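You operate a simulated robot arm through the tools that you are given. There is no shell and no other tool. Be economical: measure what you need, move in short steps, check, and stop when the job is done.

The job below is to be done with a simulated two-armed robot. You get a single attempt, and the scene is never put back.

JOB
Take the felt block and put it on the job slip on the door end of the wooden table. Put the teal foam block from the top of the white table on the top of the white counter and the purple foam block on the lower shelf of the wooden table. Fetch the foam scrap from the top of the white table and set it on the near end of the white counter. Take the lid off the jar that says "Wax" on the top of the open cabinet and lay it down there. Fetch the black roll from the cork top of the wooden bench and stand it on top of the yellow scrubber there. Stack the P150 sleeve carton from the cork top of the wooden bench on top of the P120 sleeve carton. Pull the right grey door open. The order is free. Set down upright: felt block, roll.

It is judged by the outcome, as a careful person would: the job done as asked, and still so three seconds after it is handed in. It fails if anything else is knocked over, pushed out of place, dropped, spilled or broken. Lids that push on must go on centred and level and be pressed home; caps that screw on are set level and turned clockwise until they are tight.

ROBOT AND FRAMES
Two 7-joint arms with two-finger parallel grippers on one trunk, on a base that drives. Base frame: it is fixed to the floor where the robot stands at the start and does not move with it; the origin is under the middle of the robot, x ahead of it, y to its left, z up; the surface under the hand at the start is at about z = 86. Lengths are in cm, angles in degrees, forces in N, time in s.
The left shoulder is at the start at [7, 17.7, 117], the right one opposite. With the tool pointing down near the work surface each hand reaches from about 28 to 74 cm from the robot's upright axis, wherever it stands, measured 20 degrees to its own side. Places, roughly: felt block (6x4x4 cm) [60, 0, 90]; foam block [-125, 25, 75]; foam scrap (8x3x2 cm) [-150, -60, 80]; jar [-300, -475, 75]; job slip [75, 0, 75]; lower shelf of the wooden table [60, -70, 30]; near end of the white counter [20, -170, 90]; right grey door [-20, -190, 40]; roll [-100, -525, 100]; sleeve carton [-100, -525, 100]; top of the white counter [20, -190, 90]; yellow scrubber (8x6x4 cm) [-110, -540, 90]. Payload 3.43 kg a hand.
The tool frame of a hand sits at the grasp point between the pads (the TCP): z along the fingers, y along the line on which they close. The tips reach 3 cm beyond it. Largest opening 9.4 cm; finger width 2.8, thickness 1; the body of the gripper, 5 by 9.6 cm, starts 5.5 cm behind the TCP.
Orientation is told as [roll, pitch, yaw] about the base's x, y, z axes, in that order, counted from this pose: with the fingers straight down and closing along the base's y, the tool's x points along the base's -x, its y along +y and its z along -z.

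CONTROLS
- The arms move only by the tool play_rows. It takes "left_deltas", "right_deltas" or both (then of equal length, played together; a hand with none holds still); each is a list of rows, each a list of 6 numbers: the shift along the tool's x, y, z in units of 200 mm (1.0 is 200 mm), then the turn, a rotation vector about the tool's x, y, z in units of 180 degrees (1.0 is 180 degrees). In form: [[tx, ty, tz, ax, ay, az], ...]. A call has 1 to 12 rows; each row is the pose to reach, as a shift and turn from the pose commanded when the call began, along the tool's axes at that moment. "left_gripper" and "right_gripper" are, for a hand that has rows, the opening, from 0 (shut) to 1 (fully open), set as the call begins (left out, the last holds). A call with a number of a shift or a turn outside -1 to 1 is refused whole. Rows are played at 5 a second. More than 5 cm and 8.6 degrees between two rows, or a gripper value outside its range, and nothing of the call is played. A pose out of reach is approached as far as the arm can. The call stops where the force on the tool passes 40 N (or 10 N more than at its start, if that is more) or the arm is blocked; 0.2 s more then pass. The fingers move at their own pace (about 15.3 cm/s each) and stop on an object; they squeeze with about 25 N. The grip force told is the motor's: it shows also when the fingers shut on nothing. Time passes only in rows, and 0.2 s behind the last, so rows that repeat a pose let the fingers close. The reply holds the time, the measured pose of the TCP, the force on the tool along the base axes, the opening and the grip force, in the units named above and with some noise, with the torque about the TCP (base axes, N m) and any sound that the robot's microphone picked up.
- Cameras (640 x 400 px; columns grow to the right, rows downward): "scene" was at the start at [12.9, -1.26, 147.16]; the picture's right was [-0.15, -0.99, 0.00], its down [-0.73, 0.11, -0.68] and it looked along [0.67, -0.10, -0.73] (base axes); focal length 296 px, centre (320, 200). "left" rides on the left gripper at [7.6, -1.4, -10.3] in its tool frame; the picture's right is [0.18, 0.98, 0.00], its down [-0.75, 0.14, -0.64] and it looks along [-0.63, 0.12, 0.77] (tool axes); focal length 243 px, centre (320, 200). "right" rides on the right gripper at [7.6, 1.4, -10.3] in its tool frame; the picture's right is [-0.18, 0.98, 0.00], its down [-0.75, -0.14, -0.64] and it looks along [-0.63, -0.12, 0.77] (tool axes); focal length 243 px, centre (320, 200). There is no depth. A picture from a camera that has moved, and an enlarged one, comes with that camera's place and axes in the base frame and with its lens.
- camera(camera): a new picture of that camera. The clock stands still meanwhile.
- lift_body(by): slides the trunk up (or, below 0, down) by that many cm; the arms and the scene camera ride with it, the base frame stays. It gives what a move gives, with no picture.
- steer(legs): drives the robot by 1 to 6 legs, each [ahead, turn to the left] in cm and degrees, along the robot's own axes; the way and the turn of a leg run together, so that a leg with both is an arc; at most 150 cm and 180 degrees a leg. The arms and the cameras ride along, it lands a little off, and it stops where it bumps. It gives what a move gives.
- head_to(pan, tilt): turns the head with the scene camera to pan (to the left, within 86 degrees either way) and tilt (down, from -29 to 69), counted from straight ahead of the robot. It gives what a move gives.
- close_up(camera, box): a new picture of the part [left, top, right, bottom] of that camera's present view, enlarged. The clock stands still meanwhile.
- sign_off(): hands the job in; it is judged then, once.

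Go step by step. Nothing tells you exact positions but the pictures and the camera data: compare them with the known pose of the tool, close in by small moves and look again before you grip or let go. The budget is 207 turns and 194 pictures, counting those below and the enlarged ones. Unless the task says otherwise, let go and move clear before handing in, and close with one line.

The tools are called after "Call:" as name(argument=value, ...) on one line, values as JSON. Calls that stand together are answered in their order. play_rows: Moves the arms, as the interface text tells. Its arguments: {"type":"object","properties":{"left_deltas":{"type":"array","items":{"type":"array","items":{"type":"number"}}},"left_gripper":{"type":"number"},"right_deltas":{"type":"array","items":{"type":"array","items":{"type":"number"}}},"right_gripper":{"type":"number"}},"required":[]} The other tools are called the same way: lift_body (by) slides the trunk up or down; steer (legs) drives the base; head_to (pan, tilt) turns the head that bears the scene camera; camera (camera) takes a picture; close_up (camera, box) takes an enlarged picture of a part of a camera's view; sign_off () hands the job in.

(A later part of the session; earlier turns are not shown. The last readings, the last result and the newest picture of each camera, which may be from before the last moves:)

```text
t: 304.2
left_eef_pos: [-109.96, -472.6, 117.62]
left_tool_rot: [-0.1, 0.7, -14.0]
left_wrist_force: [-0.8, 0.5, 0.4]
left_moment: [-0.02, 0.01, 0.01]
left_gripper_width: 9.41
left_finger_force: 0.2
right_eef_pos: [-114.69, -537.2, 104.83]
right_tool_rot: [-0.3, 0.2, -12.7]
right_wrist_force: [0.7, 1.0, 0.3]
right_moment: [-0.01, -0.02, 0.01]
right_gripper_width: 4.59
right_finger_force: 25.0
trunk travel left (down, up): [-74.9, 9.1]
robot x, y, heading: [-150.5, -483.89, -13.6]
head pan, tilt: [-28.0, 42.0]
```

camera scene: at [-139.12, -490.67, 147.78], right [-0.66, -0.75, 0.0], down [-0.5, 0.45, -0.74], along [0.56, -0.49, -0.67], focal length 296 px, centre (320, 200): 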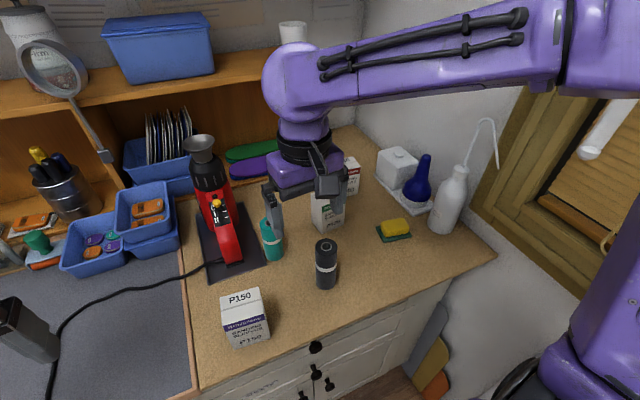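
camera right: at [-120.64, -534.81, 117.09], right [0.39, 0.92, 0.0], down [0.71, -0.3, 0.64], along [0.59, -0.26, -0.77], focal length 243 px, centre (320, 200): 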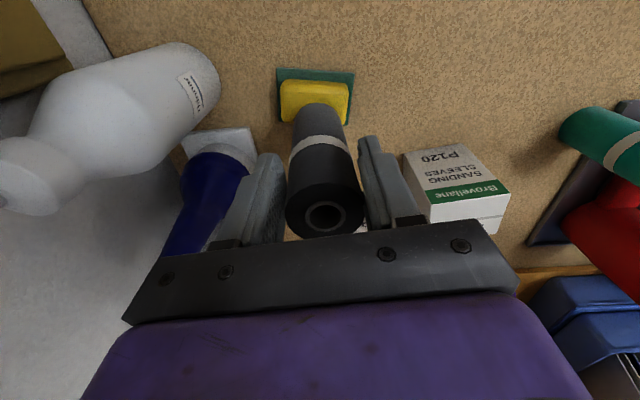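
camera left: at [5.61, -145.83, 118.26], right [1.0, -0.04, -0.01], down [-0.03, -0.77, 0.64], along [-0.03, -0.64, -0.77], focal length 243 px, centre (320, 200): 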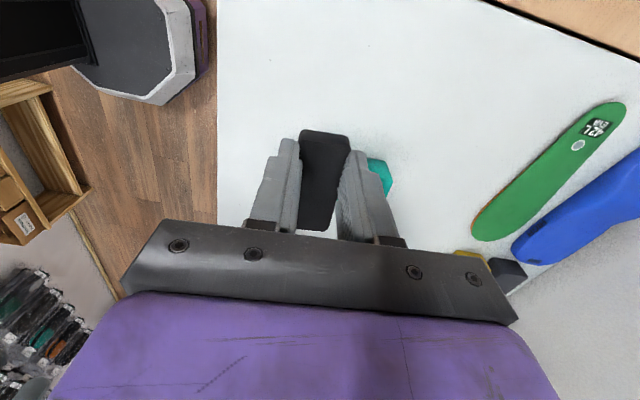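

Call:
play_rows(right_deltas=[[0, 0, 0.01, 0, 0, 0], [0, 0, 0.018, 0, 0, 0]])

Call:
play_rows(right_deltas=[[0, 0, 0.01, 0, 0, 0], [0, 0, 0.018, 0, 0, 0]])

Call:
close_up(camera="scene", box=[340, 170, 440, 260])

```text
t: 304.8
left_eef_pos: [-109.95, -472.44, 117.71]
left_tool_rot: [-0.1, 0.6, -14.0]
left_wrist_force: [-0.7, -0.1, 0.0]
left_moment: [-0.01, -0.04, 0.02]
left_gripper_width: 9.42
left_finger_force: 0.1
right_eef_pos: [-114.75, -537.14, 104.8]
right_tool_rot: [-0.4, -0.1, -12.7]
right_wrist_force: [-0.9, -2.7, 15.6]
right_moment: [-0.05, -0.17, -0.06]
right_gripper_width: 4.65
right_finger_force: 25.0
trunk travel left (down, up): [-74.9, 9.1]
robot x, y, heading: [-150.18, -483.53, -13.6]
head pan, tilt: [-28.0, 42.0]
```

```text
t: 305.4
left_eef_pos: [-110.29, -472.29, 117.64]
left_tool_rot: [-0.3, 0.4, -13.9]
left_wrist_force: [0.1, 0.4, -0.1]
left_moment: [0.0, 0.02, 0.0]
left_gripper_width: 9.4
left_finger_force: 0.0
right_eef_pos: [-115.04, -537.06, 104.61]
right_tool_rot: [-0.6, -0.2, -12.7]
right_wrist_force: [-0.3, -7.0, 34.8]
right_moment: [-0.36, -0.37, -0.05]
right_gripper_width: 4.66
right_finger_force: 24.8
trunk travel left (down, up): [-74.9, 9.1]
robot x, y, heading: [-150.28, -483.91, -13.7]
head pan, tilt: [-28.0, 42.0]
```

```text
4.44 times, centred on (390, 215) of scene
camera zoom: at [-139.55, -490.09, 147.88], right [-0.66, -0.75, 0.0], down [-0.5, 0.44, -0.75], along [0.56, -0.5, -0.67], focal length 1318 px, centre (9, 133)
```

zoom: 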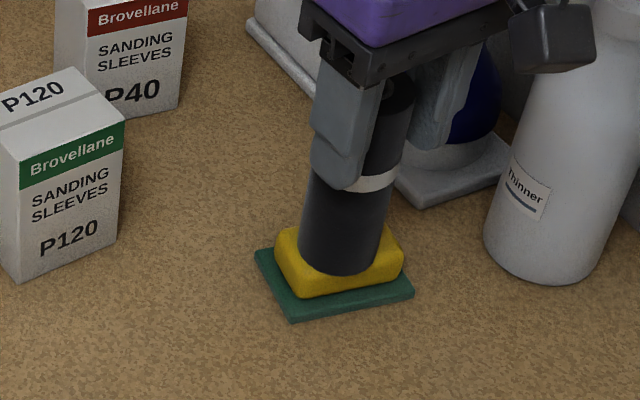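

Call:
play_rows(right_deltas=[[0, 0, -0.015, 0, 0, 0], [0, 0, -0.022, 0, 0, 0]])

Call:
play_rows(right_deltas=[[0, 0, 0, 0, 0, 0], [0, 0, 0, 0, 0, 0], [0, 0, 0, 0, 0, 0], [0, 0, -0.1, 0, 0, 0], [0, 0, -0.25, 0, 0, 0], [0, 0, -0.45, 0, 0, 0], [0, 0, -0.65, 0, 0, 0]], right_gripper=0.75)

Call:
close_up(camera="scene", box=[320, 150, 460, 270])

```text
t: 306.0
left_eef_pos: [-110.03, -472.39, 117.63]
left_tool_rot: [-0.3, 0.6, -14.0]
left_wrist_force: [0.2, 0.5, -0.2]
left_moment: [-0.04, -0.01, -0.01]
left_gripper_width: 9.38
left_finger_force: 0.0
right_eef_pos: [-114.97, -537.14, 104.62]
right_tool_rot: [-0.2, 0.3, -12.6]
right_wrist_force: [-1.0, -2.3, 13.6]
right_moment: [-0.09, -0.1, -0.05]
right_gripper_width: 4.62
right_finger_force: 24.6
trunk travel left (down, up): [-74.9, 9.1]
robot x, y, heading: [-150.03, -483.63, -13.6]
head pan, tilt: [-28.0, 42.0]
```

```text
t: 307.6
left_eef_pos: [-109.86, -472.46, 117.63]
left_tool_rot: [-0.2, 0.6, -14.0]
left_wrist_force: [1.4, 0.3, 0.6]
left_moment: [0.0, -0.01, 0.01]
left_gripper_width: 9.41
left_finger_force: 0.1
right_eef_pos: [-114.83, -537.08, 117.67]
right_tool_rot: [-0.2, 0.1, -12.7]
right_wrist_force: [-0.5, -0.2, 0.7]
right_moment: [-0.03, 0.01, -0.01]
right_gripper_width: 7.05
right_finger_force: 0.1
trunk travel left (down, up): [-74.9, 9.1]
robot x, y, heading: [-150.18, -483.79, -13.9]
head pan, tilt: [-28.0, 42.0]
```

```text
3.33 times, centred on (390, 210) of scene
camera zoom: at [-139.22, -490.38, 147.8], right [-0.66, -0.75, 0.0], down [-0.5, 0.44, -0.74], along [0.56, -0.49, -0.67], focal length 988 px, centre (87, 167)
```

zoom: 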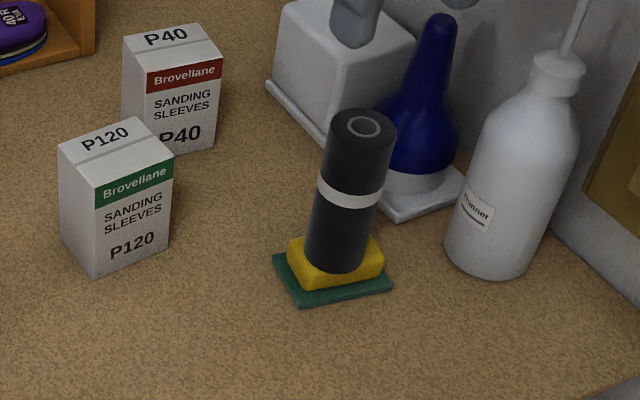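

The roll stands on the scrubber. Now I bring the right hand over the P150 carton.

Call:
play_rows(right_deltas=[[0, 0, -0.05, 0, 0, 0], [0.03, 0.22, -0.05, 0, 0, 0], [0.05, 0.44, -0.05, 0, 0, 0], [0.06, 0.66, -0.05, 0, 0, 0], [0.07, 0.88, -0.05, 0, 0, 0], [0.07, 1.0, -0.05, 0, 0, 0]], right_gripper=1)

Call:
play_rows(right_deltas=[[0.02, 0.22, 0, 0, 0, 0], [0.04, 0.44, 0, 0, 0, 0], [0.06, 0.66, 0, 0, 0, 0], [0.07, 0.85, 0, 0, 0, 0]])

Call:
camera(camera="right")

Call:
camera(camera="scene")

```text
t: 309.0
left_eef_pos: [-109.87, -472.71, 117.62]
left_tool_rot: [-0.2, 0.8, -14.0]
left_wrist_force: [0.2, -0.7, 1.2]
left_moment: [0.01, 0.02, -0.01]
left_gripper_width: 9.39
left_finger_force: 0.0
right_eef_pos: [-111.05, -518.25, 118.19]
right_tool_rot: [1.1, 0.4, -13.1]
right_wrist_force: [-0.2, -0.5, -0.4]
right_moment: [0.04, 0.03, -0.02]
right_gripper_width: 9.39
right_finger_force: 0.0
right hand out of reach, approached as far as the arm can: row 6
trunk travel left (down, up): [-74.9, 9.1]
robot x, y, heading: [-150.27, -483.6, -13.7]
head pan, tilt: [-28.0, 42.0]
```

```text
t: 310.0
left_eef_pos: [-109.9, -472.55, 117.66]
left_tool_rot: [-0.2, 0.7, -14.0]
left_wrist_force: [0.9, 0.0, 0.0]
left_moment: [-0.05, 0.02, -0.03]
left_gripper_width: 9.39
left_finger_force: 0.0
right_eef_pos: [-105.88, -501.52, 118.2]
right_tool_rot: [1.2, 0.3, -13.5]
right_wrist_force: [-0.1, -0.2, -0.5]
right_moment: [-0.04, -0.04, -0.01]
right_gripper_width: 9.4
right_finger_force: 0.1
right hand out of reach, approached as far as the arm can: row 1, 2, 3, 4
trunk travel left (down, up): [-74.9, 9.1]
robot x, y, heading: [-150.03, -483.59, -13.5]
head pan, tilt: [-28.0, 42.0]
```

```text
67 pictures are left
camera right: at [-113.01, -498.59, 128.54], right [0.41, 0.91, 0.02], down [0.7, -0.33, 0.64], along [0.59, -0.24, -0.77], focal length 243 px, centre (320, 200)
```

right: 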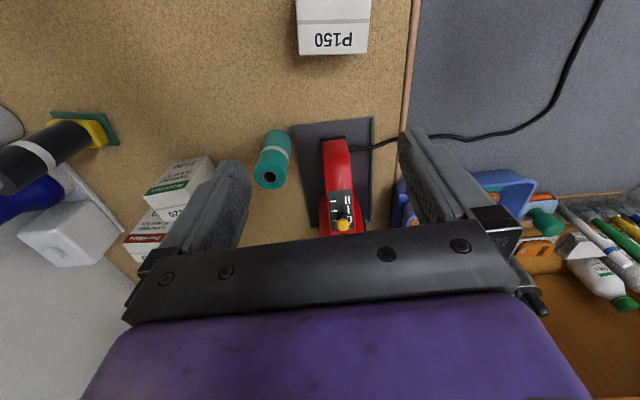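

```text
66 pictures are left
camera scene: at [-139.12, -490.28, 147.8], right [-0.66, -0.75, 0.0], down [-0.5, 0.44, -0.74], along [0.56, -0.49, -0.67], focal length 296 px, centre (320, 200)
```

scene: 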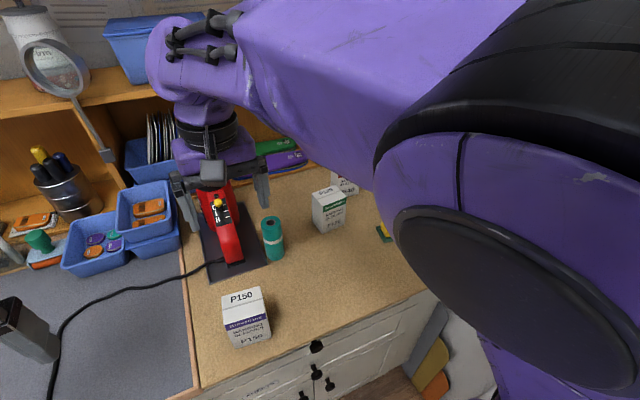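

Call:
play_rows(right_deltas=[[0.07, 0.04, 0.02, 0.002, 0, 0], [0.14, 0.09, 0.04, 0.004, 0, 0], [0.2, 0.137, 0.06, 0.006, 0, 0]])

Call:
camera(camera="right")

```text
t: 310.8
left_eef_pos: [-109.97, -472.51, 117.57]
left_tool_rot: [-0.1, 0.7, -14.0]
left_wrist_force: [-0.2, -0.2, 0.3]
left_moment: [-0.01, 0.02, -0.02]
left_gripper_width: 9.43
left_finger_force: 0.0
right_eef_pos: [-109.39, -497.46, 116.66]
right_tool_rot: [-1.4, 0.1, -12.7]
right_wrist_force: [0.6, 0.0, 0.0]
right_moment: [0.01, -0.01, 0.0]
right_gripper_width: 9.38
right_finger_force: 0.0
trunk travel left (down, up): [-74.9, 9.1]
robot x, y, heading: [-150.23, -483.52, -13.9]
head pan, tilt: [-28.0, 42.0]
```

```text
65 pictures are left
camera right: at [-116.45, -494.14, 126.91], right [0.39, 0.92, -0.03], down [0.71, -0.29, 0.64], along [0.58, -0.27, -0.76], focal length 243 px, centre (320, 200)
```

right: 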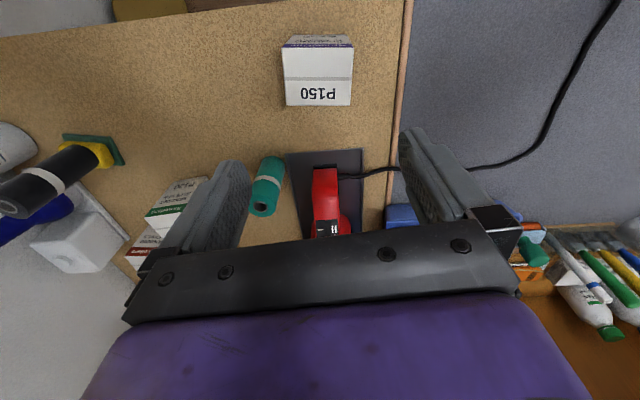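

P150 is at [-110.7, -497.6], turned to about -22° yaw; P120 is at about -3°, centred [-98.3, -528.9]. I align over P150 and descend partway.

Call:
play_rows(right_deltas=[[0.02, -0.01, 0.05, -0.004, 0, 0.02], [0.057, -0.02, 0.2, -0.0078, 0, 0.04], [0.057, -0.02, 0.4, -0.0078, 0, 0.053], [0.057, -0.02, 0.55, -0.0078, 0, 0.053]])

Call:
camera(camera="right")

```text
t: 311.8
left_eef_pos: [-109.89, -472.44, 117.54]
left_tool_rot: [0.0, 0.7, -13.9]
left_wrist_force: [0.0, 0.2, 0.6]
left_moment: [-0.02, 0.03, 0.0]
left_gripper_width: 9.41
left_finger_force: 0.1
right_eef_pos: [-110.33, -497.9, 105.54]
right_tool_rot: [0.1, 0.0, -22.3]
right_wrist_force: [0.7, 0.1, 0.1]
right_moment: [-0.03, -0.04, -0.05]
right_gripper_width: 9.39
right_finger_force: 0.1
trunk travel left (down, up): [-74.9, 9.1]
robot x, y, heading: [-150.12, -483.76, -13.7]
head pan, tilt: [-28.0, 42.0]
```

```text
64 pictures are left
camera right: at [-117.05, -493.74, 115.94], right [0.54, 0.84, 0.0], down [0.64, -0.42, 0.64], along [0.54, -0.35, -0.77], focal length 243 px, centre (320, 200)
```

right: 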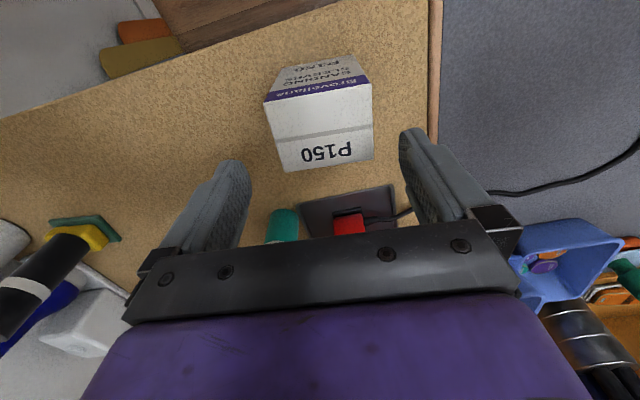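

Well aligned. I lower and grip.

Call:
play_rows(right_deltas=[[0, 0, 0.15, 0, 0, 0.005], [0, 0, 0.3, 0, 0, 0.005], [0, 0, 0.42, 0, 0, 0.005], [0, 0, 0.48, 0, 0, 0.005]])

Call:
play_rows(right_deltas=[[0, 0, 0, 0, 0, 0], [0, 0, 0, 0, 0, 0], [0, 0, 0, 0, 0, 0]], right_gripper=0)

Call:
play_rows(right_deltas=[[0, 0, -0.1, 0, 0, 0], [0, 0, -0.3, 0, 0, 0], [0, 0, -0.5, 0, 0, 0], [0, 0, -0.7, 0, 0, 0], [0, 0, -0.85, 0, 0, 0]])

Call:
camera(camera="right")

```text
t: 312.8
left_eef_pos: [-109.88, -472.44, 117.62]
left_tool_rot: [-0.1, 0.6, -14.0]
left_wrist_force: [0.1, 0.0, 0.8]
left_moment: [0.0, -0.05, 0.05]
left_gripper_width: 9.39
left_finger_force: 0.1
right_eef_pos: [-110.58, -497.86, 95.94]
right_tool_rot: [0.0, 0.0, -23.1]
right_wrist_force: [-1.0, -0.7, -0.1]
right_moment: [-0.06, -0.02, 0.02]
right_gripper_width: 9.41
right_finger_force: 0.1
trunk travel left (down, up): [-74.9, 9.1]
robot x, y, heading: [-150.09, -483.57, -13.8]
head pan, tilt: [-28.0, 42.0]
```

```text
t: 313.6
left_eef_pos: [-109.94, -472.54, 117.59]
left_tool_rot: [-0.2, 0.6, -14.0]
left_wrist_force: [0.1, 0.4, -0.1]
left_moment: [0.0, 0.04, -0.01]
left_gripper_width: 9.41
left_finger_force: 0.1
right_eef_pos: [-110.59, -497.82, 96.04]
right_tool_rot: [0.0, 0.0, -23.2]
right_wrist_force: [0.0, 0.2, 0.9]
right_moment: [0.01, 0.01, 0.01]
right_gripper_width: 7.39
right_finger_force: 24.6
trunk travel left (down, up): [-74.9, 9.1]
robot x, y, heading: [-150.55, -483.45, -13.5]
head pan, tilt: [-28.0, 42.0]
```

```text
t: 314.8
left_eef_pos: [-109.89, -472.45, 117.48]
left_tool_rot: [-0.1, 0.7, -14.0]
left_wrist_force: [0.6, 0.1, -1.2]
left_moment: [0.02, -0.01, -0.01]
left_gripper_width: 9.41
left_finger_force: 0.1
right_eef_pos: [-110.56, -497.89, 113.16]
right_tool_rot: [0.0, -0.1, -23.1]
right_wrist_force: [-0.4, 0.3, -2.3]
right_moment: [0.02, 0.03, 0.01]
right_gripper_width: 7.39
right_finger_force: 25.0
trunk travel left (down, up): [-74.9, 9.1]
robot x, y, heading: [-150.56, -483.58, -13.6]
head pan, tilt: [-28.0, 42.0]
```

```text
63 pictures are left
camera right: at [-117.11, -493.55, 123.47], right [0.56, 0.83, 0.0], down [0.64, -0.43, 0.64], along [0.53, -0.36, -0.77], focal length 243 px, centre (320, 200)
```

right: 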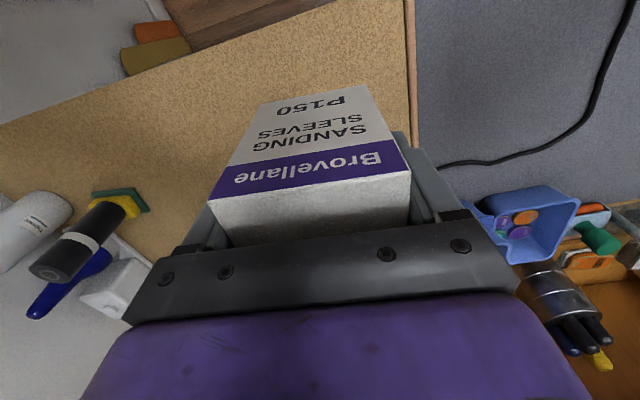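

P150 is held. I raise it and carry it toward P120.

Call:
play_rows(right_deltas=[[0, 0, -0.15, 0, 0, 0], [-0.15, -0.15, -0.17, 0, 0, -0.02], [-0.3, -0.3, -0.17, 0, 0, -0.04], [-0.45, -0.45, -0.17, 0, 0, -0.06], [-0.6, -0.6, -0.17, 0, 0, -0.08], [-0.75, -0.75, -0.17, 0, 0, -0.1], [-0.85, -0.85, -0.17, 0, 0, -0.112]])

Call:
camera(camera="right")

Call:
camera(camera="scene")

```text
t: 316.4
left_eef_pos: [-109.87, -472.73, 117.6]
left_tool_rot: [0.0, 0.7, -14.1]
left_wrist_force: [0.5, 0.4, -0.2]
left_moment: [0.03, 0.0, 0.0]
left_gripper_width: 9.4
left_finger_force: 0.1
right_eef_pos: [-101.63, -520.36, 116.46]
right_tool_rot: [0.2, 0.1, -2.9]
right_wrist_force: [-0.7, -0.7, -2.6]
right_moment: [0.01, 0.01, 0.01]
right_gripper_width: 7.42
right_finger_force: 25.0
trunk travel left (down, up): [-74.9, 9.1]
robot x, y, heading: [-150.19, -483.58, -13.5]
head pan, tilt: [-28.0, 42.0]
```

```text
62 pictures are left
camera right: at [-109.21, -518.5, 126.67], right [0.23, 0.97, 0.0], down [0.75, -0.18, 0.64], along [0.62, -0.15, -0.77], focal length 243 px, centre (320, 200)
```

right: 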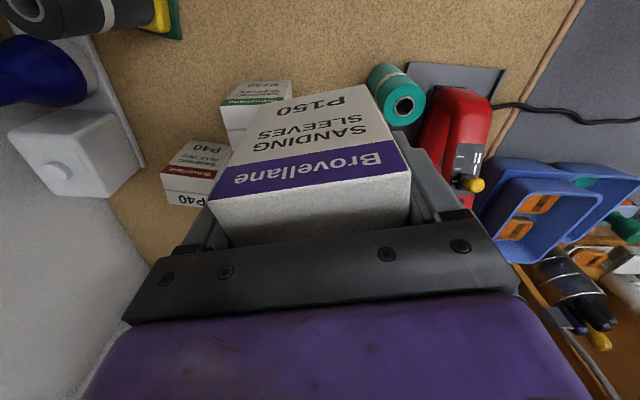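

```text
61 pictures are left
camera scene: at [-139.09, -490.58, 147.79], right [-0.66, -0.75, 0.0], down [-0.5, 0.45, -0.74], along [0.56, -0.49, -0.67], focal length 296 px, centre (320, 200)
```

scene: 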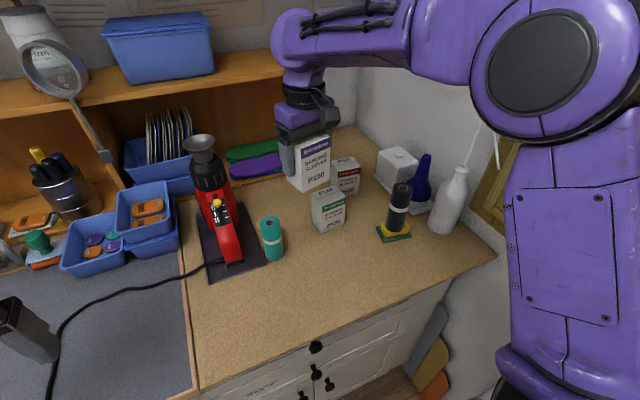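

Call:
close_up(camera="scene", box=[270, 120, 380, 250])

```text
3.08 times, centred on (325, 185) of scene
camera zoom: at [-139.09, -490.58, 147.79], right [-0.66, -0.75, 0.0], down [-0.5, 0.45, -0.74], along [0.56, -0.49, -0.67], focal length 912 px, centre (305, 246)
```

zoom: 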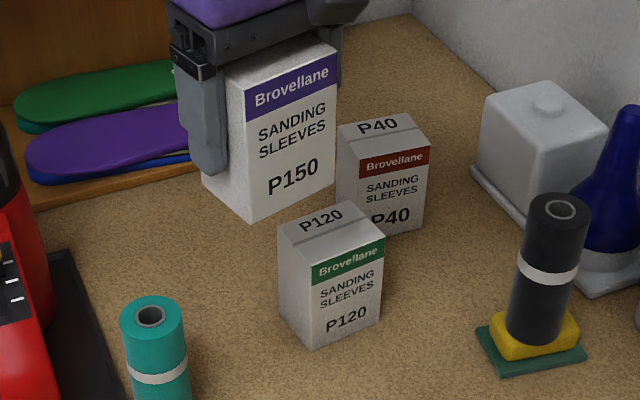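

P120's top centre is [-98.2, -529], yaw about -7°. I move P150 over it and lower to just above.

Call:
play_rows(right_deltas=[[-0.06, -0.14, 0, 0, 0, 0.01], [-0.12, -0.28, 0, 0, 0, 0.02], [-0.19, -0.42, 0, 0, 0, 0.022], [-0.19, -0.42, 0.15, 0, 0, 0.022], [-0.19, -0.42, 0.3, 0, 0, 0.022], [-0.19, -0.42, 0.42, 0, 0, 0.022]])

Call:
close_up(camera="scene", box=[280, 130, 380, 250])

Call:
camera(camera="right")

```text
t: 317.8
left_eef_pos: [-109.9, -472.69, 117.47]
left_tool_rot: [-0.1, 0.7, -14.0]
left_wrist_force: [1.2, 0.8, -0.6]
left_moment: [-0.01, 0.02, -0.03]
left_gripper_width: 9.38
left_finger_force: 0.0
right_eef_pos: [-98.3, -528.91, 107.93]
right_tool_rot: [0.2, 0.1, -6.9]
right_wrist_force: [-0.5, 0.3, -1.7]
right_moment: [0.05, 0.01, -0.01]
right_gripper_width: 7.44
right_finger_force: 25.3
trunk travel left (down, up): [-74.9, 9.1]
robot x, y, heading: [-150.18, -483.54, -13.6]
head pan, tilt: [-28.0, 42.0]
```

```text
3.33 times, centred on (330, 190) of scene
camera zoom: at [-139.07, -490.55, 147.79], right [-0.66, -0.75, 0.0], down [-0.5, 0.44, -0.74], along [0.56, -0.49, -0.67], focal length 988 px, centre (287, 233)
```

zoom: 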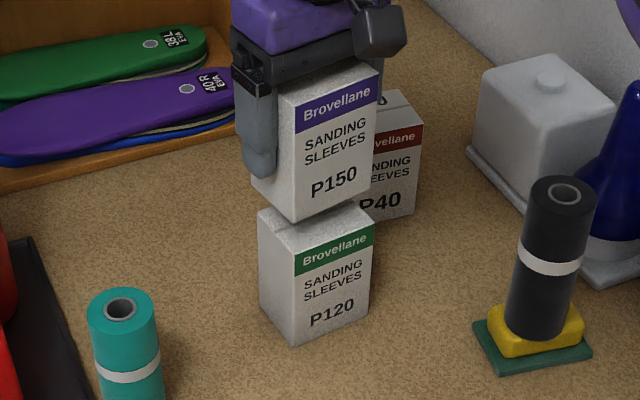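

```text
58 pictures are left
camera right: at [-105.67, -526.56, 118.28], right [0.3, 0.95, 0.0], down [0.73, -0.23, 0.64], along [0.61, -0.19, -0.77], focal length 243 px, centre (320, 200)
```

right: 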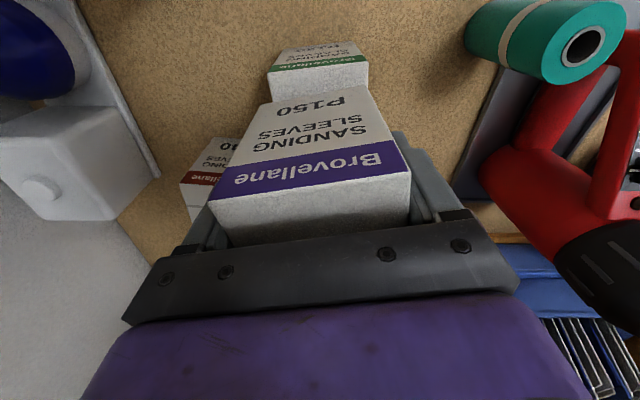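

Alignment matches within a few millimetres. Small correction, then lower onto P120.

Call:
play_rows(right_deltas=[[0.021, 0.008, 0.02, 0, 0, 0.006], [0.021, 0.008, 0.06, 0, 0, 0.011], [0.021, 0.008, 0.095, 0, 0, 0.011]])

Call:
close_up(camera="scene", box=[290, 140, 370, 250])

Call:
close_up(camera="right", box=[200, 0, 440, 150])

```text
t: 318.6
left_eef_pos: [-109.89, -472.69, 117.64]
left_tool_rot: [-0.1, 0.6, -14.0]
left_wrist_force: [0.7, -0.8, 0.8]
left_moment: [0.04, -0.03, 0.01]
left_gripper_width: 9.38
left_finger_force: 0.2
right_eef_pos: [-98.56, -528.64, 106.13]
right_tool_rot: [0.1, 0.1, -8.8]
right_wrist_force: [0.1, 0.3, -1.6]
right_moment: [-0.01, -0.01, 0.02]
right_gripper_width: 7.42
right_finger_force: 24.9
trunk travel left (down, up): [-74.9, 9.1]
robot x, y, heading: [-149.92, -483.72, -13.6]
head pan, tilt: [-28.0, 42.0]
```

```text
3.64 times, centred on (330, 195) of scene
camera zoom: at [-139.11, -490.5, 147.79], right [-0.66, -0.75, 0.0], down [-0.5, 0.44, -0.74], along [0.56, -0.49, -0.67], focal length 1078 px, centre (284, 218)
```

zoom: 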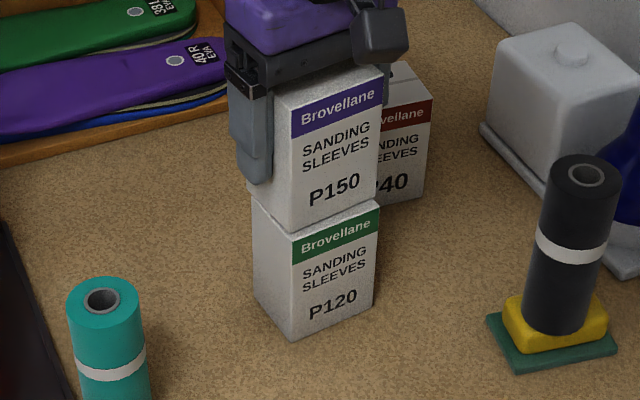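

```text
2.67 times, centred on (320, 75) of right
camera zoom: at [-106.01, -526.02, 116.46], right [0.33, 0.94, 0.0], down [0.72, -0.26, 0.64], along [0.6, -0.21, -0.77], focal length 647 px, centre (320, 533)
```

zoom: 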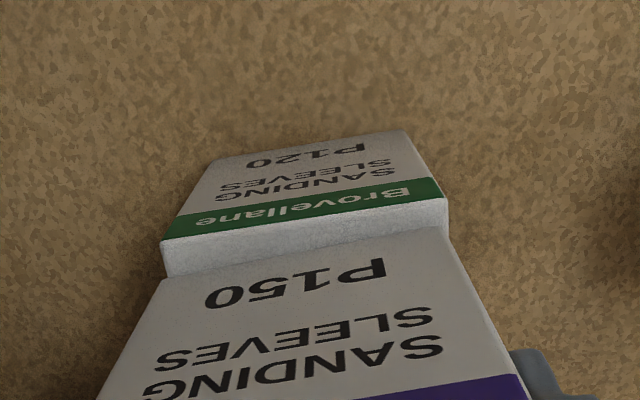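

Call:
play_rows(right_deltas=[[0, 0, 0.01, 0, 0, 0], [0, 0, 0.02, 0, 0, 0], [0, 0, 0.02, 0, 0, 0]])

Call:
close_up(camera="scene", box=[290, 140, 370, 250])

Call:
close_up(camera="right", box=[200, 0, 440, 150])

```text
t: 319.4
left_eef_pos: [-110.17, -472.49, 117.69]
left_tool_rot: [-0.1, 0.6, -13.9]
left_wrist_force: [0.4, 0.2, 0.6]
left_moment: [-0.03, 0.0, 0.01]
left_gripper_width: 9.4
left_finger_force: 0.1
right_eef_pos: [-98.8, -528.64, 106.03]
right_tool_rot: [-0.1, -0.2, -8.9]
right_wrist_force: [1.2, -3.5, 14.5]
right_moment: [-0.17, 0.27, 0.08]
right_gripper_width: 7.39
right_finger_force: 24.7
trunk travel left (down, up): [-74.9, 9.1]
robot x, y, heading: [-150.05, -483.61, -13.5]
head pan, tilt: [-28.0, 42.0]
```

```text
3.64 times, centred on (330, 195) of scene
camera zoom: at [-139.31, -490.37, 147.84], right [-0.66, -0.75, 0.0], down [-0.5, 0.44, -0.74], along [0.56, -0.49, -0.67], focal length 1078 px, centre (284, 218)
```

zoom: 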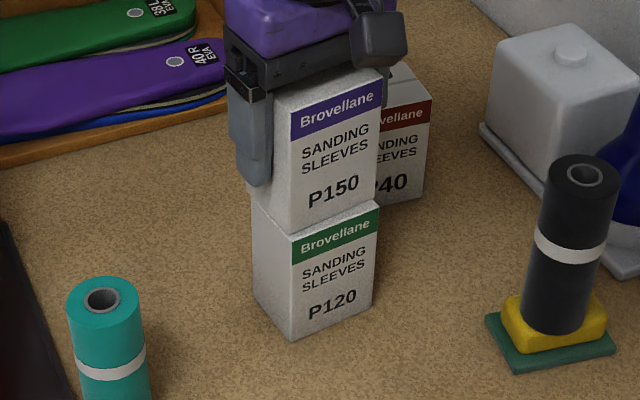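

```text
2.67 times, centred on (320, 75) of right
camera zoom: at [-106.11, -525.94, 116.32], right [0.33, 0.94, 0.0], down [0.72, -0.25, 0.65], along [0.61, -0.22, -0.76], focal length 647 px, centre (320, 533)
```

zoom: 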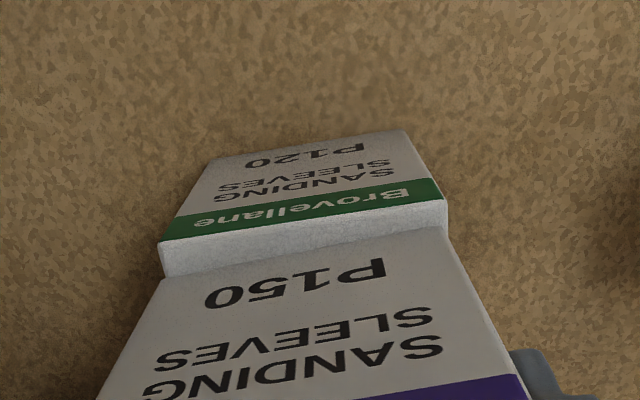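

Touching, with about 0.6 cm front-back offset. I lift a hair, correct, and set down.

Call:
play_rows(right_deltas=[[0, 0, -0.04, 0, 0, 0], [0.03, 0, -0.04, 0, 0, 0], [0.03, 0, -0.04, 0, 0, 0], [0.03, 0, -0.015, 0, 0, 0], [0.03, 0, 0.0, 0, 0, 0]])

Call:
close_up(camera="right", box=[200, 0, 440, 150])

```text
t: 320.6
left_eef_pos: [-110.05, -472.52, 117.75]
left_tool_rot: [-0.2, 0.6, -14.0]
left_wrist_force: [0.2, 0.7, 0.1]
left_moment: [-0.01, -0.04, -0.01]
left_gripper_width: 9.38
left_finger_force: 0.2
right_eef_pos: [-99.14, -528.33, 105.9]
right_tool_rot: [0.0, -0.3, -8.8]
right_wrist_force: [2.1, -2.9, 13.8]
right_moment: [-0.02, 0.05, -0.07]
right_gripper_width: 7.38
right_finger_force: 24.8
trunk travel left (down, up): [-74.9, 9.1]
robot x, y, heading: [-150.7, -483.76, -13.6]
head pan, tilt: [-28.0, 42.0]
```

```text
2.67 times, centred on (320, 75) of right
camera zoom: at [-106.65, -525.83, 116.32], right [0.33, 0.94, 0.0], down [0.72, -0.25, 0.65], along [0.61, -0.22, -0.76], focal length 647 px, centre (320, 533)
```

zoom: 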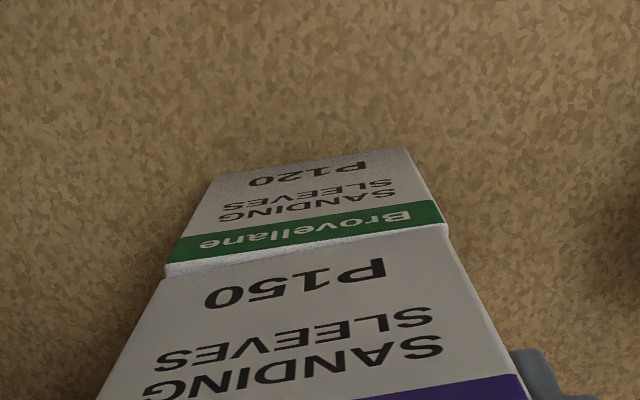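

Nicely aligned now. Release and lift.

Call:
play_rows(right_deltas=[[0, 0, -0.006, 0, 0, 0], [0, 0, -0.006, 0, 0, 0], [0, 0, -0.006, 0, 0, 0], [0, 0, -0.15, 0, 0, 0], [0, 0, -0.35, 0, 0, 0], [0, 0, -0.55, 0, 0, 0]], right_gripper=1)

Call:
camera(camera="scene")

```text
t: 322.0
left_eef_pos: [-109.98, -472.53, 117.62]
left_tool_rot: [-0.1, 0.5, -14.1]
left_wrist_force: [0.1, 0.4, 0.2]
left_moment: [0.0, 0.0, 0.02]
left_gripper_width: 9.4
left_finger_force: 0.1
right_eef_pos: [-99.28, -528.46, 116.94]
right_tool_rot: [0.0, 0.0, -9.0]
right_wrist_force: [0.3, 0.2, 0.1]
right_moment: [0.01, -0.02, 0.0]
right_gripper_width: 9.39
right_finger_force: 0.1
trunk travel left (down, up): [-74.9, 9.1]
robot x, y, heading: [-150.33, -483.64, -13.4]
head pan, tilt: [-28.0, 42.0]
```

```text
52 pictures are left
camera scene: at [-139.18, -490.44, 147.8], right [-0.66, -0.75, 0.0], down [-0.5, 0.44, -0.74], along [0.56, -0.49, -0.67], focal length 296 px, centre (320, 200)
```

scene: 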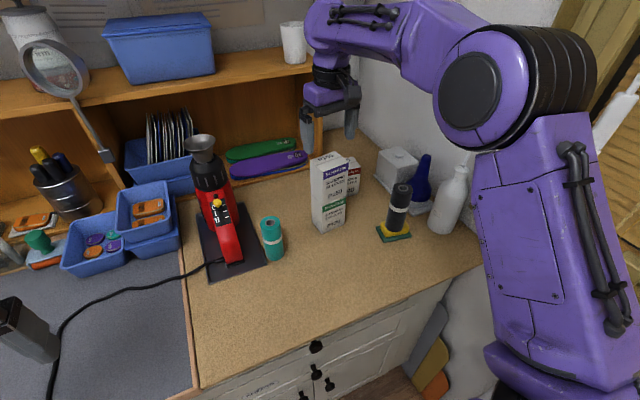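

P150 is stacked on P120. I retract the right hand and head to the open cabinet.

Call:
play_rows(right_deltas=[[0.1, 0.12, -0.03, 0, 0, 0], [0.2, 0.24, -0.03, 0, 0, 0], [0.32, 0.36, -0.03, 0, 0, 0], [0.44, 0.48, -0.03, 0, 0, 0], [0.56, 0.6, -0.03, 0, 0, 0], [0.68, 0.72, -0.03, 0, 0, 0]])

Call:
play_rows(right_deltas=[[0.12, 0.12, 0, 0, 0, 0.01], [0.24, 0.24, 0, 0, 0, 0.02], [0.36, 0.36, 0, 0, 0, 0.028], [0.45, 0.45, 0, 0, 0, 0.028]])

Call:
steer(legs=[[-15, 0], [0, -130]])

Call:
head_to(pan=0, tilt=25)

Call:
camera(camera="scene")

```text
t: 323.4
left_eef_pos: [-110.1, -472.68, 117.66]
left_tool_rot: [0.0, 0.6, -14.1]
left_wrist_force: [0.4, -0.2, -0.1]
left_moment: [0.01, -0.03, -0.03]
left_gripper_width: 9.4
left_finger_force: 0.1
right_eef_pos: [-110.63, -512.18, 117.33]
right_tool_rot: [0.3, -0.1, -8.9]
right_wrist_force: [0.2, -0.6, -0.2]
right_moment: [0.0, 0.0, -0.03]
right_gripper_width: 9.39
right_finger_force: 0.0
trunk travel left (down, up): [-74.9, 9.1]
robot x, y, heading: [-150.32, -483.59, -13.7]
head pan, tilt: [-28.0, 42.0]
```

```text
t: 324.4
left_eef_pos: [-110.01, -472.42, 117.5]
left_tool_rot: [-0.1, 0.6, -14.1]
left_wrist_force: [0.5, 0.0, 0.7]
left_moment: [-0.05, -0.03, 0.03]
left_gripper_width: 9.4
left_finger_force: 0.0
right_eef_pos: [-118.03, -501.79, 117.52]
right_tool_rot: [0.0, -0.1, -13.9]
right_wrist_force: [0.0, 0.9, 0.5]
right_moment: [-0.05, -0.03, 0.03]
right_gripper_width: 9.42
right_finger_force: 0.0
trunk travel left (down, up): [-74.9, 9.1]
robot x, y, heading: [-150.39, -483.36, -13.6]
head pan, tilt: [-28.0, 42.0]
```

```text
t: 331.2
left_eef_pos: [-182.44, -518.1, 117.71]
left_tool_rot: [-0.1, 0.6, -144.3]
left_wrist_force: [-0.4, -0.2, -0.2]
left_moment: [-0.02, -0.04, 0.02]
left_gripper_width: 9.41
left_finger_force: 0.1
right_eef_pos: [-199.56, -493.08, 117.29]
right_tool_rot: [-0.1, 0.0, -144.2]
right_wrist_force: [-0.5, -0.2, -0.5]
right_moment: [0.02, -0.03, 0.01]
right_gripper_width: 9.38
right_finger_force: 0.1
trunk travel left (down, up): [-74.9, 9.1]
robot x, y, heading: [-164.76, -480.18, -144.1]
head pan, tilt: [-28.0, 42.0]
```

```text
t: 332.1
left_eef_pos: [-182.44, -518.01, 117.53]
left_tool_rot: [-0.1, 0.6, -144.4]
left_wrist_force: [-0.3, 0.7, -0.8]
left_moment: [0.0, 0.01, 0.03]
left_gripper_width: 9.39
left_finger_force: 0.0
right_eef_pos: [-199.61, -493.07, 117.43]
right_tool_rot: [0.0, 0.0, -144.2]
right_wrist_force: [0.1, 0.2, -0.7]
right_moment: [0.03, 0.0, -0.05]
right_gripper_width: 9.42
right_finger_force: 0.1
trunk travel left (down, up): [-74.9, 9.1]
robot x, y, heading: [-165.16, -479.86, -144.4]
head pan, tilt: [0.0, 25.0]
```

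```text
51 pictures are left
camera scene: at [-176.28, -488.61, 150.42], right [-0.59, 0.81, 0.0], down [0.34, 0.25, -0.91], along [-0.73, -0.53, -0.42], focal length 296 px, centre (320, 200)
```

scene: 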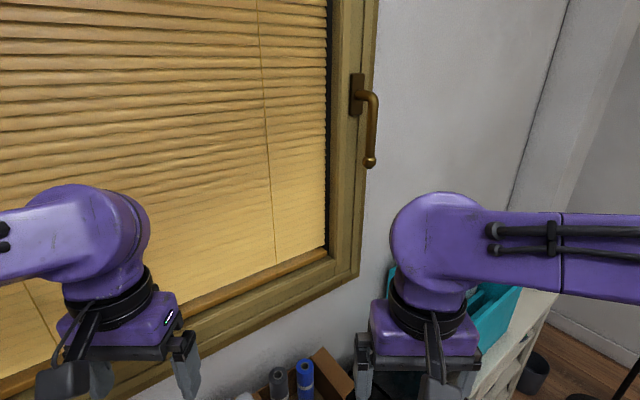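

I turn away from the window and drive around to stand in front of the open cabinet.

Call:
steer(legs=[[0, -68], [75, 0]])

Call:
head_to(pan=50, tilt=30)

Call:
camera(camera="scene")

```text
t: 339.1
left_eef_pos: [-269.48, -439.29, 117.75]
left_tool_rot: [-0.2, 0.6, 148.0]
left_wrist_force: [1.0, -0.4, -0.7]
left_moment: [0.06, 0.03, -0.01]
left_gripper_width: 9.38
left_finger_force: 0.0
right_eef_pos: [-252.76, -414.05, 117.38]
right_tool_rot: [0.0, 0.0, 148.2]
right_wrist_force: [-1.0, 0.1, 0.3]
right_moment: [0.05, -0.03, 0.02]
right_gripper_width: 9.4
right_finger_force: 0.0
trunk travel left (down, up): [-74.9, 9.1]
robot x, y, heading: [-227.39, -440.69, 151.9]
head pan, tilt: [0.0, 25.0]
```

```text
t: 340.3
left_eef_pos: [-269.54, -439.43, 117.56]
left_tool_rot: [-0.3, 0.6, 148.0]
left_wrist_force: [-0.3, 0.9, 0.7]
left_moment: [0.03, 0.0, 0.0]
left_gripper_width: 9.42
left_finger_force: 0.0
right_eef_pos: [-252.94, -414.01, 117.37]
right_tool_rot: [0.0, 0.0, 148.0]
right_wrist_force: [-0.5, -1.2, -1.0]
right_moment: [0.03, -0.01, 0.0]
right_gripper_width: 9.4
right_finger_force: 0.0
trunk travel left (down, up): [-74.9, 9.1]
robot x, y, heading: [-227.4, -440.86, 152.0]
head pan, tilt: [50.0, 30.0]
```

```text
50 pictures are left
camera scene: at [-240.23, -441.89, 149.62], right [-0.37, 0.93, 0.0], down [0.46, 0.19, -0.87], along [-0.8, -0.32, -0.5], focal length 296 px, centre (320, 200)
```

scene: 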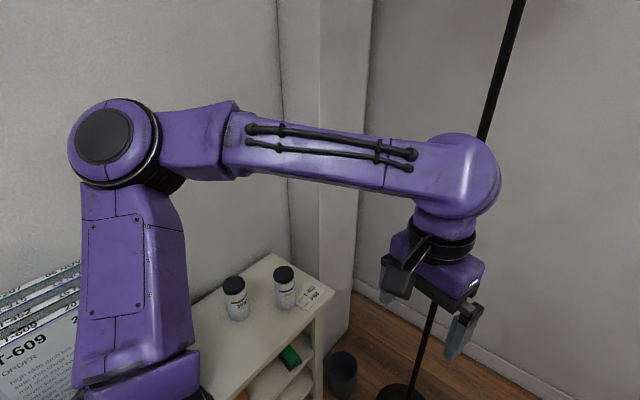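

Both jars are on the cabinet top at right. I drive on a bit and face the cabinet squarely.

Call:
steer(legs=[[0, 14], [32, 0], [0, 90]])

Call:
head_to(pan=-15, tilt=48)

Call:
camera(camera="scene")

```text
t: 342.6
left_eef_pos: [-276.93, -450.0, 117.76]
left_tool_rot: [-0.8, 0.4, 164.9]
left_wrist_force: [-0.2, -0.1, -0.5]
left_moment: [0.07, 0.0, 0.0]
left_gripper_width: 9.42
left_finger_force: 0.0
right_eef_pos: [-268.42, -420.89, 117.33]
right_tool_rot: [-0.7, -0.1, 165.3]
right_wrist_force: [-0.5, -0.9, 0.2]
right_moment: [0.02, -0.01, 0.02]
right_gripper_width: 9.39
right_finger_force: 0.1
trunk travel left (down, up): [-74.9, 9.1]
robot x, y, heading: [-236.55, -437.95, 176.1]
head pan, tilt: [50.0, 30.0]
stopped in leg 2: the robot was blocked; the commanded pose is now the measured one
```

```text
t: 343.9
left_eef_pos: [-277.17, -449.25, 117.71]
left_tool_rot: [-0.4, 0.4, 164.8]
left_wrist_force: [0.0, -0.4, -0.7]
left_moment: [-0.03, 0.0, 0.0]
left_gripper_width: 9.4
left_finger_force: 0.2
right_eef_pos: [-268.71, -420.3, 117.3]
right_tool_rot: [-0.4, 0.0, 165.3]
right_wrist_force: [-0.1, 0.3, -0.1]
right_moment: [-0.01, -0.04, -0.01]
right_gripper_width: 9.39
right_finger_force: 0.1
trunk travel left (down, up): [-74.9, 9.1]
robot x, y, heading: [-236.26, -438.16, 175.6]
head pan, tilt: [-15.0, 48.0]
```

```text
49 pictures are left
camera scene: at [-248.85, -435.2, 146.94], right [0.33, 0.94, 0.0], down [0.7, -0.24, -0.67], along [-0.63, 0.22, -0.74], focal length 296 px, centre (320, 200)
```

scene: 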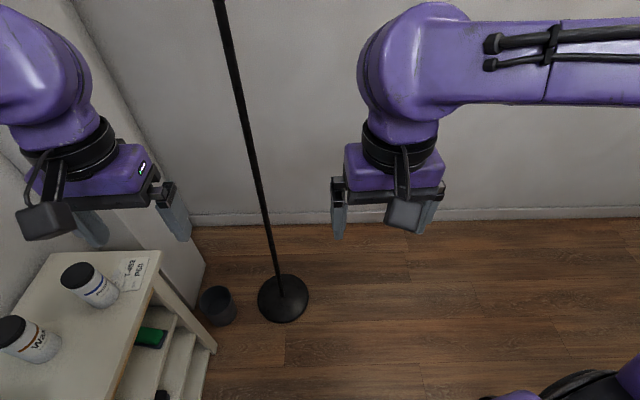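

Something blocked the base. I look down on both sides to find it.

Call:
head_to(pan=60, tilt=60)

Call:
camera(camera="scene")

Call:
head_to(pan=-70, tilt=50)

Call:
camera(camera="scene")

```text
t: 345.4
left_eef_pos: [-277.14, -449.43, 117.73]
left_tool_rot: [-0.4, 0.5, 164.9]
left_wrist_force: [-0.1, 0.3, 0.5]
left_moment: [-0.05, 0.0, 0.01]
left_gripper_width: 9.38
left_finger_force: 0.0
right_eef_pos: [-268.6, -420.37, 117.36]
right_tool_rot: [-0.4, -0.1, 165.3]
right_wrist_force: [-0.5, 0.8, -0.1]
right_moment: [0.0, -0.04, -0.02]
right_gripper_width: 9.39
right_finger_force: 0.0
trunk travel left (down, up): [-74.9, 9.1]
robot x, y, heading: [-236.7, -438.03, 175.9]
head pan, tilt: [60.0, 60.0]
```

```text
48 pictures are left
camera scene: at [-245.12, -443.42, 145.42], right [-0.83, 0.56, 0.0], down [0.49, 0.72, -0.5], along [-0.28, -0.41, -0.87], focal length 296 px, centre (320, 200)
```

scene: 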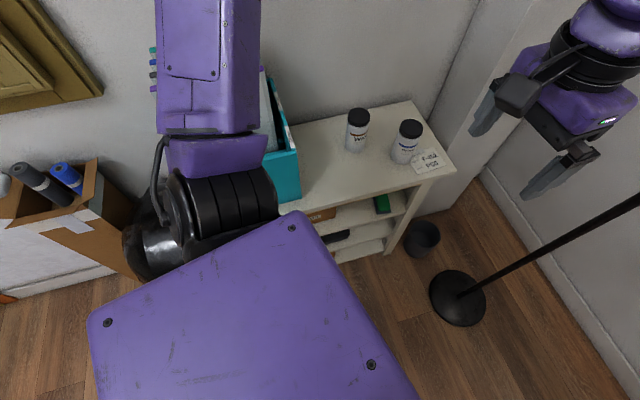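

```text
t: 347.5
left_eef_pos: [-277.17, -449.47, 117.7]
left_tool_rot: [-0.3, 0.4, 164.9]
left_wrist_force: [-1.1, -0.1, -0.1]
left_moment: [-0.03, 0.02, -0.03]
left_gripper_width: 9.41
left_finger_force: 0.2
right_eef_pos: [-268.6, -420.19, 117.28]
right_tool_rot: [-0.5, 0.0, 165.3]
right_wrist_force: [0.0, -0.4, 0.7]
right_moment: [-0.03, -0.02, 0.01]
right_gripper_width: 9.41
right_finger_force: 0.1
trunk travel left (down, up): [-74.9, 9.1]
robot x, y, heading: [-236.45, -438.18, 175.9]
head pan, tilt: [-70.0, 50.0]
```

```text
47 pictures are left
camera scene: at [-243.48, -430.49, 146.67], right [0.96, 0.27, 0.0], down [0.21, -0.74, -0.64], along [-0.18, 0.62, -0.77], focal length 296 px, centre (320, 200)
```

scene: 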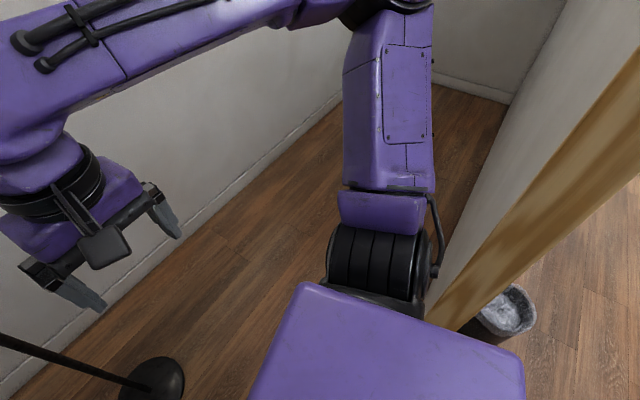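

The base brushed the box standing on the floor in front of the cabinet. I back off and check it.

Call:
steer(legs=[[-22, 0]])

Call:
head_to(pan=42, tilt=42)

Call:
camera(camera="scene")

```text
t: 349.2
left_eef_pos: [-255.38, -450.95, 117.72]
left_tool_rot: [-0.4, 0.5, 165.0]
left_wrist_force: [1.1, -0.6, 0.3]
left_moment: [0.01, -0.03, 0.0]
left_gripper_width: 9.43
left_finger_force: 0.0
right_eef_pos: [-246.8, -421.95, 117.14]
right_tool_rot: [-0.4, -0.1, 165.3]
right_wrist_force: [0.6, -0.5, -0.1]
right_moment: [-0.01, -0.01, -0.04]
right_gripper_width: 9.39
right_finger_force: 0.1
trunk travel left (down, up): [-74.9, 9.1]
robot x, y, heading: [-214.42, -439.54, 175.8]
head pan, tilt: [-70.0, 50.0]
```

```text
t: 351.1
left_eef_pos: [-255.28, -451.02, 117.71]
left_tool_rot: [-0.5, 0.5, 164.9]
left_wrist_force: [-0.1, 0.1, 1.4]
left_moment: [-0.02, 0.02, 0.01]
left_gripper_width: 9.39
left_finger_force: 0.1
right_eef_pos: [-246.86, -421.99, 117.23]
right_tool_rot: [-0.5, -0.1, 165.3]
right_wrist_force: [0.2, 0.7, 0.1]
right_moment: [0.01, 0.01, -0.02]
right_gripper_width: 9.42
right_finger_force: 0.1
trunk travel left (down, up): [-74.9, 9.1]
robot x, y, heading: [-214.5, -439.76, 176.0]
head pan, tilt: [42.0, 42.0]
```

```text
46 pictures are left
camera scene: at [-226.1, -444.6, 147.8], right [-0.61, 0.79, 0.0], down [0.53, 0.41, -0.74], along [-0.59, -0.46, -0.67], focal length 296 px, centre (320, 200)
```

scene: 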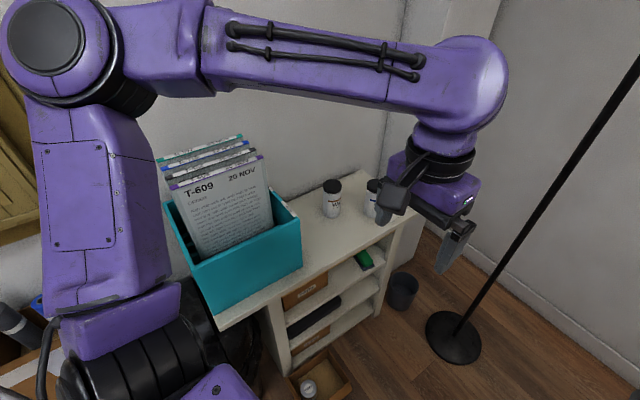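

The box looks unmoved (it backs onto the cabinet). I take a wider line and then face the cabinet from further back.

Call:
steer(legs=[[0, -21], [43, 0], [0, 101]])

Call:
head_to(pan=-10, tilt=48)

Call:
camera(camera="scene")

```text
t: 352.8
left_eef_pos: [-253.31, -431.19, 117.55]
left_tool_rot: [1.8, 0.7, 142.9]
left_wrist_force: [-0.3, -2.3, -0.9]
left_moment: [0.19, -0.08, 0.01]
left_gripper_width: 9.4
left_finger_force: 0.1
right_eef_pos: [-235.41, -408.23, 115.38]
right_tool_rot: [1.7, 1.4, 144.6]
right_wrist_force: [-0.4, -1.5, -0.1]
right_moment: [0.19, 0.03, -0.01]
right_gripper_width: 9.39
right_finger_force: 0.1
trunk travel left (down, up): [-74.9, 9.1]
robot x, y, heading: [-214.5, -439.74, 154.0]
head pan, tilt: [42.0, 42.0]
stopped in leg 1: the robot was blocked; the commanded pose is now the measured one
```

```text
t: 354.0
left_eef_pos: [-252.92, -432.18, 118.03]
left_tool_rot: [1.8, 0.2, 143.2]
left_wrist_force: [0.5, 0.6, -0.6]
left_moment: [0.0, 0.0, 0.03]
left_gripper_width: 9.4
left_finger_force: 0.1
right_eef_pos: [-234.8, -408.7, 116.62]
right_tool_rot: [1.6, -0.5, 144.4]
right_wrist_force: [-0.1, -0.9, -0.4]
right_moment: [0.01, -0.03, 0.02]
right_gripper_width: 9.4
right_finger_force: 0.0
trunk travel left (down, up): [-74.9, 9.1]
robot x, y, heading: [-214.3, -439.55, 154.1]
head pan, tilt: [-10.0, 48.0]
```

```text
45 pictures are left
camera scene: at [-224.62, -435.97, 147.14], right [0.58, 0.81, 0.01], down [0.6, -0.42, -0.68], along [-0.55, 0.41, -0.73], focal length 296 px, centre (320, 200)
```

scene: 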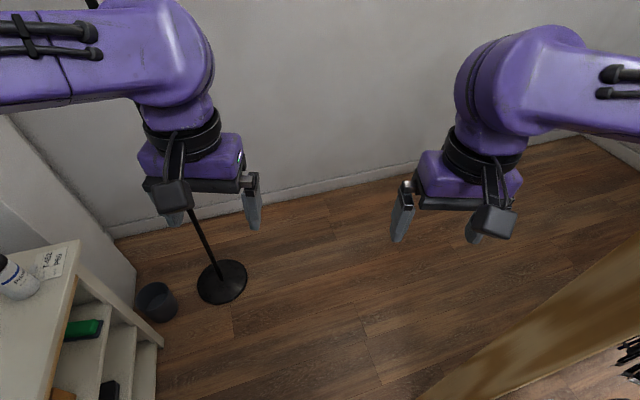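

My right elbow touched the half-wall end; the gap between it and the box is passable if I keep a straight line. I thread through with small turns.

Call:
steer(legs=[[0, 15], [12, -5], [32, -6]])

```text
t: 355.3
left_eef_pos: [-272.87, -435.78, 104.75]
left_tool_rot: [6.1, 12.6, 149.6]
left_wrist_force: [0.0, -2.7, 3.2]
left_moment: [0.23, 0.09, 0.03]
left_gripper_width: 9.39
left_finger_force: 0.1
right_eef_pos: [-263.08, -408.36, 107.6]
right_tool_rot: [-1.5, 2.2, 163.0]
right_wrist_force: [5.8, 1.6, -0.7]
right_moment: [-0.09, 0.42, -0.03]
right_gripper_width: 9.37
right_finger_force: 0.0
trunk travel left (down, up): [-74.9, 9.1]
robot x, y, heading: [-214.39, -440.03, 166.7]
head pan, tilt: [-10.0, 48.0]
stopped in leg 1: the robot was blocked; the commanded pose is now the measured one
```

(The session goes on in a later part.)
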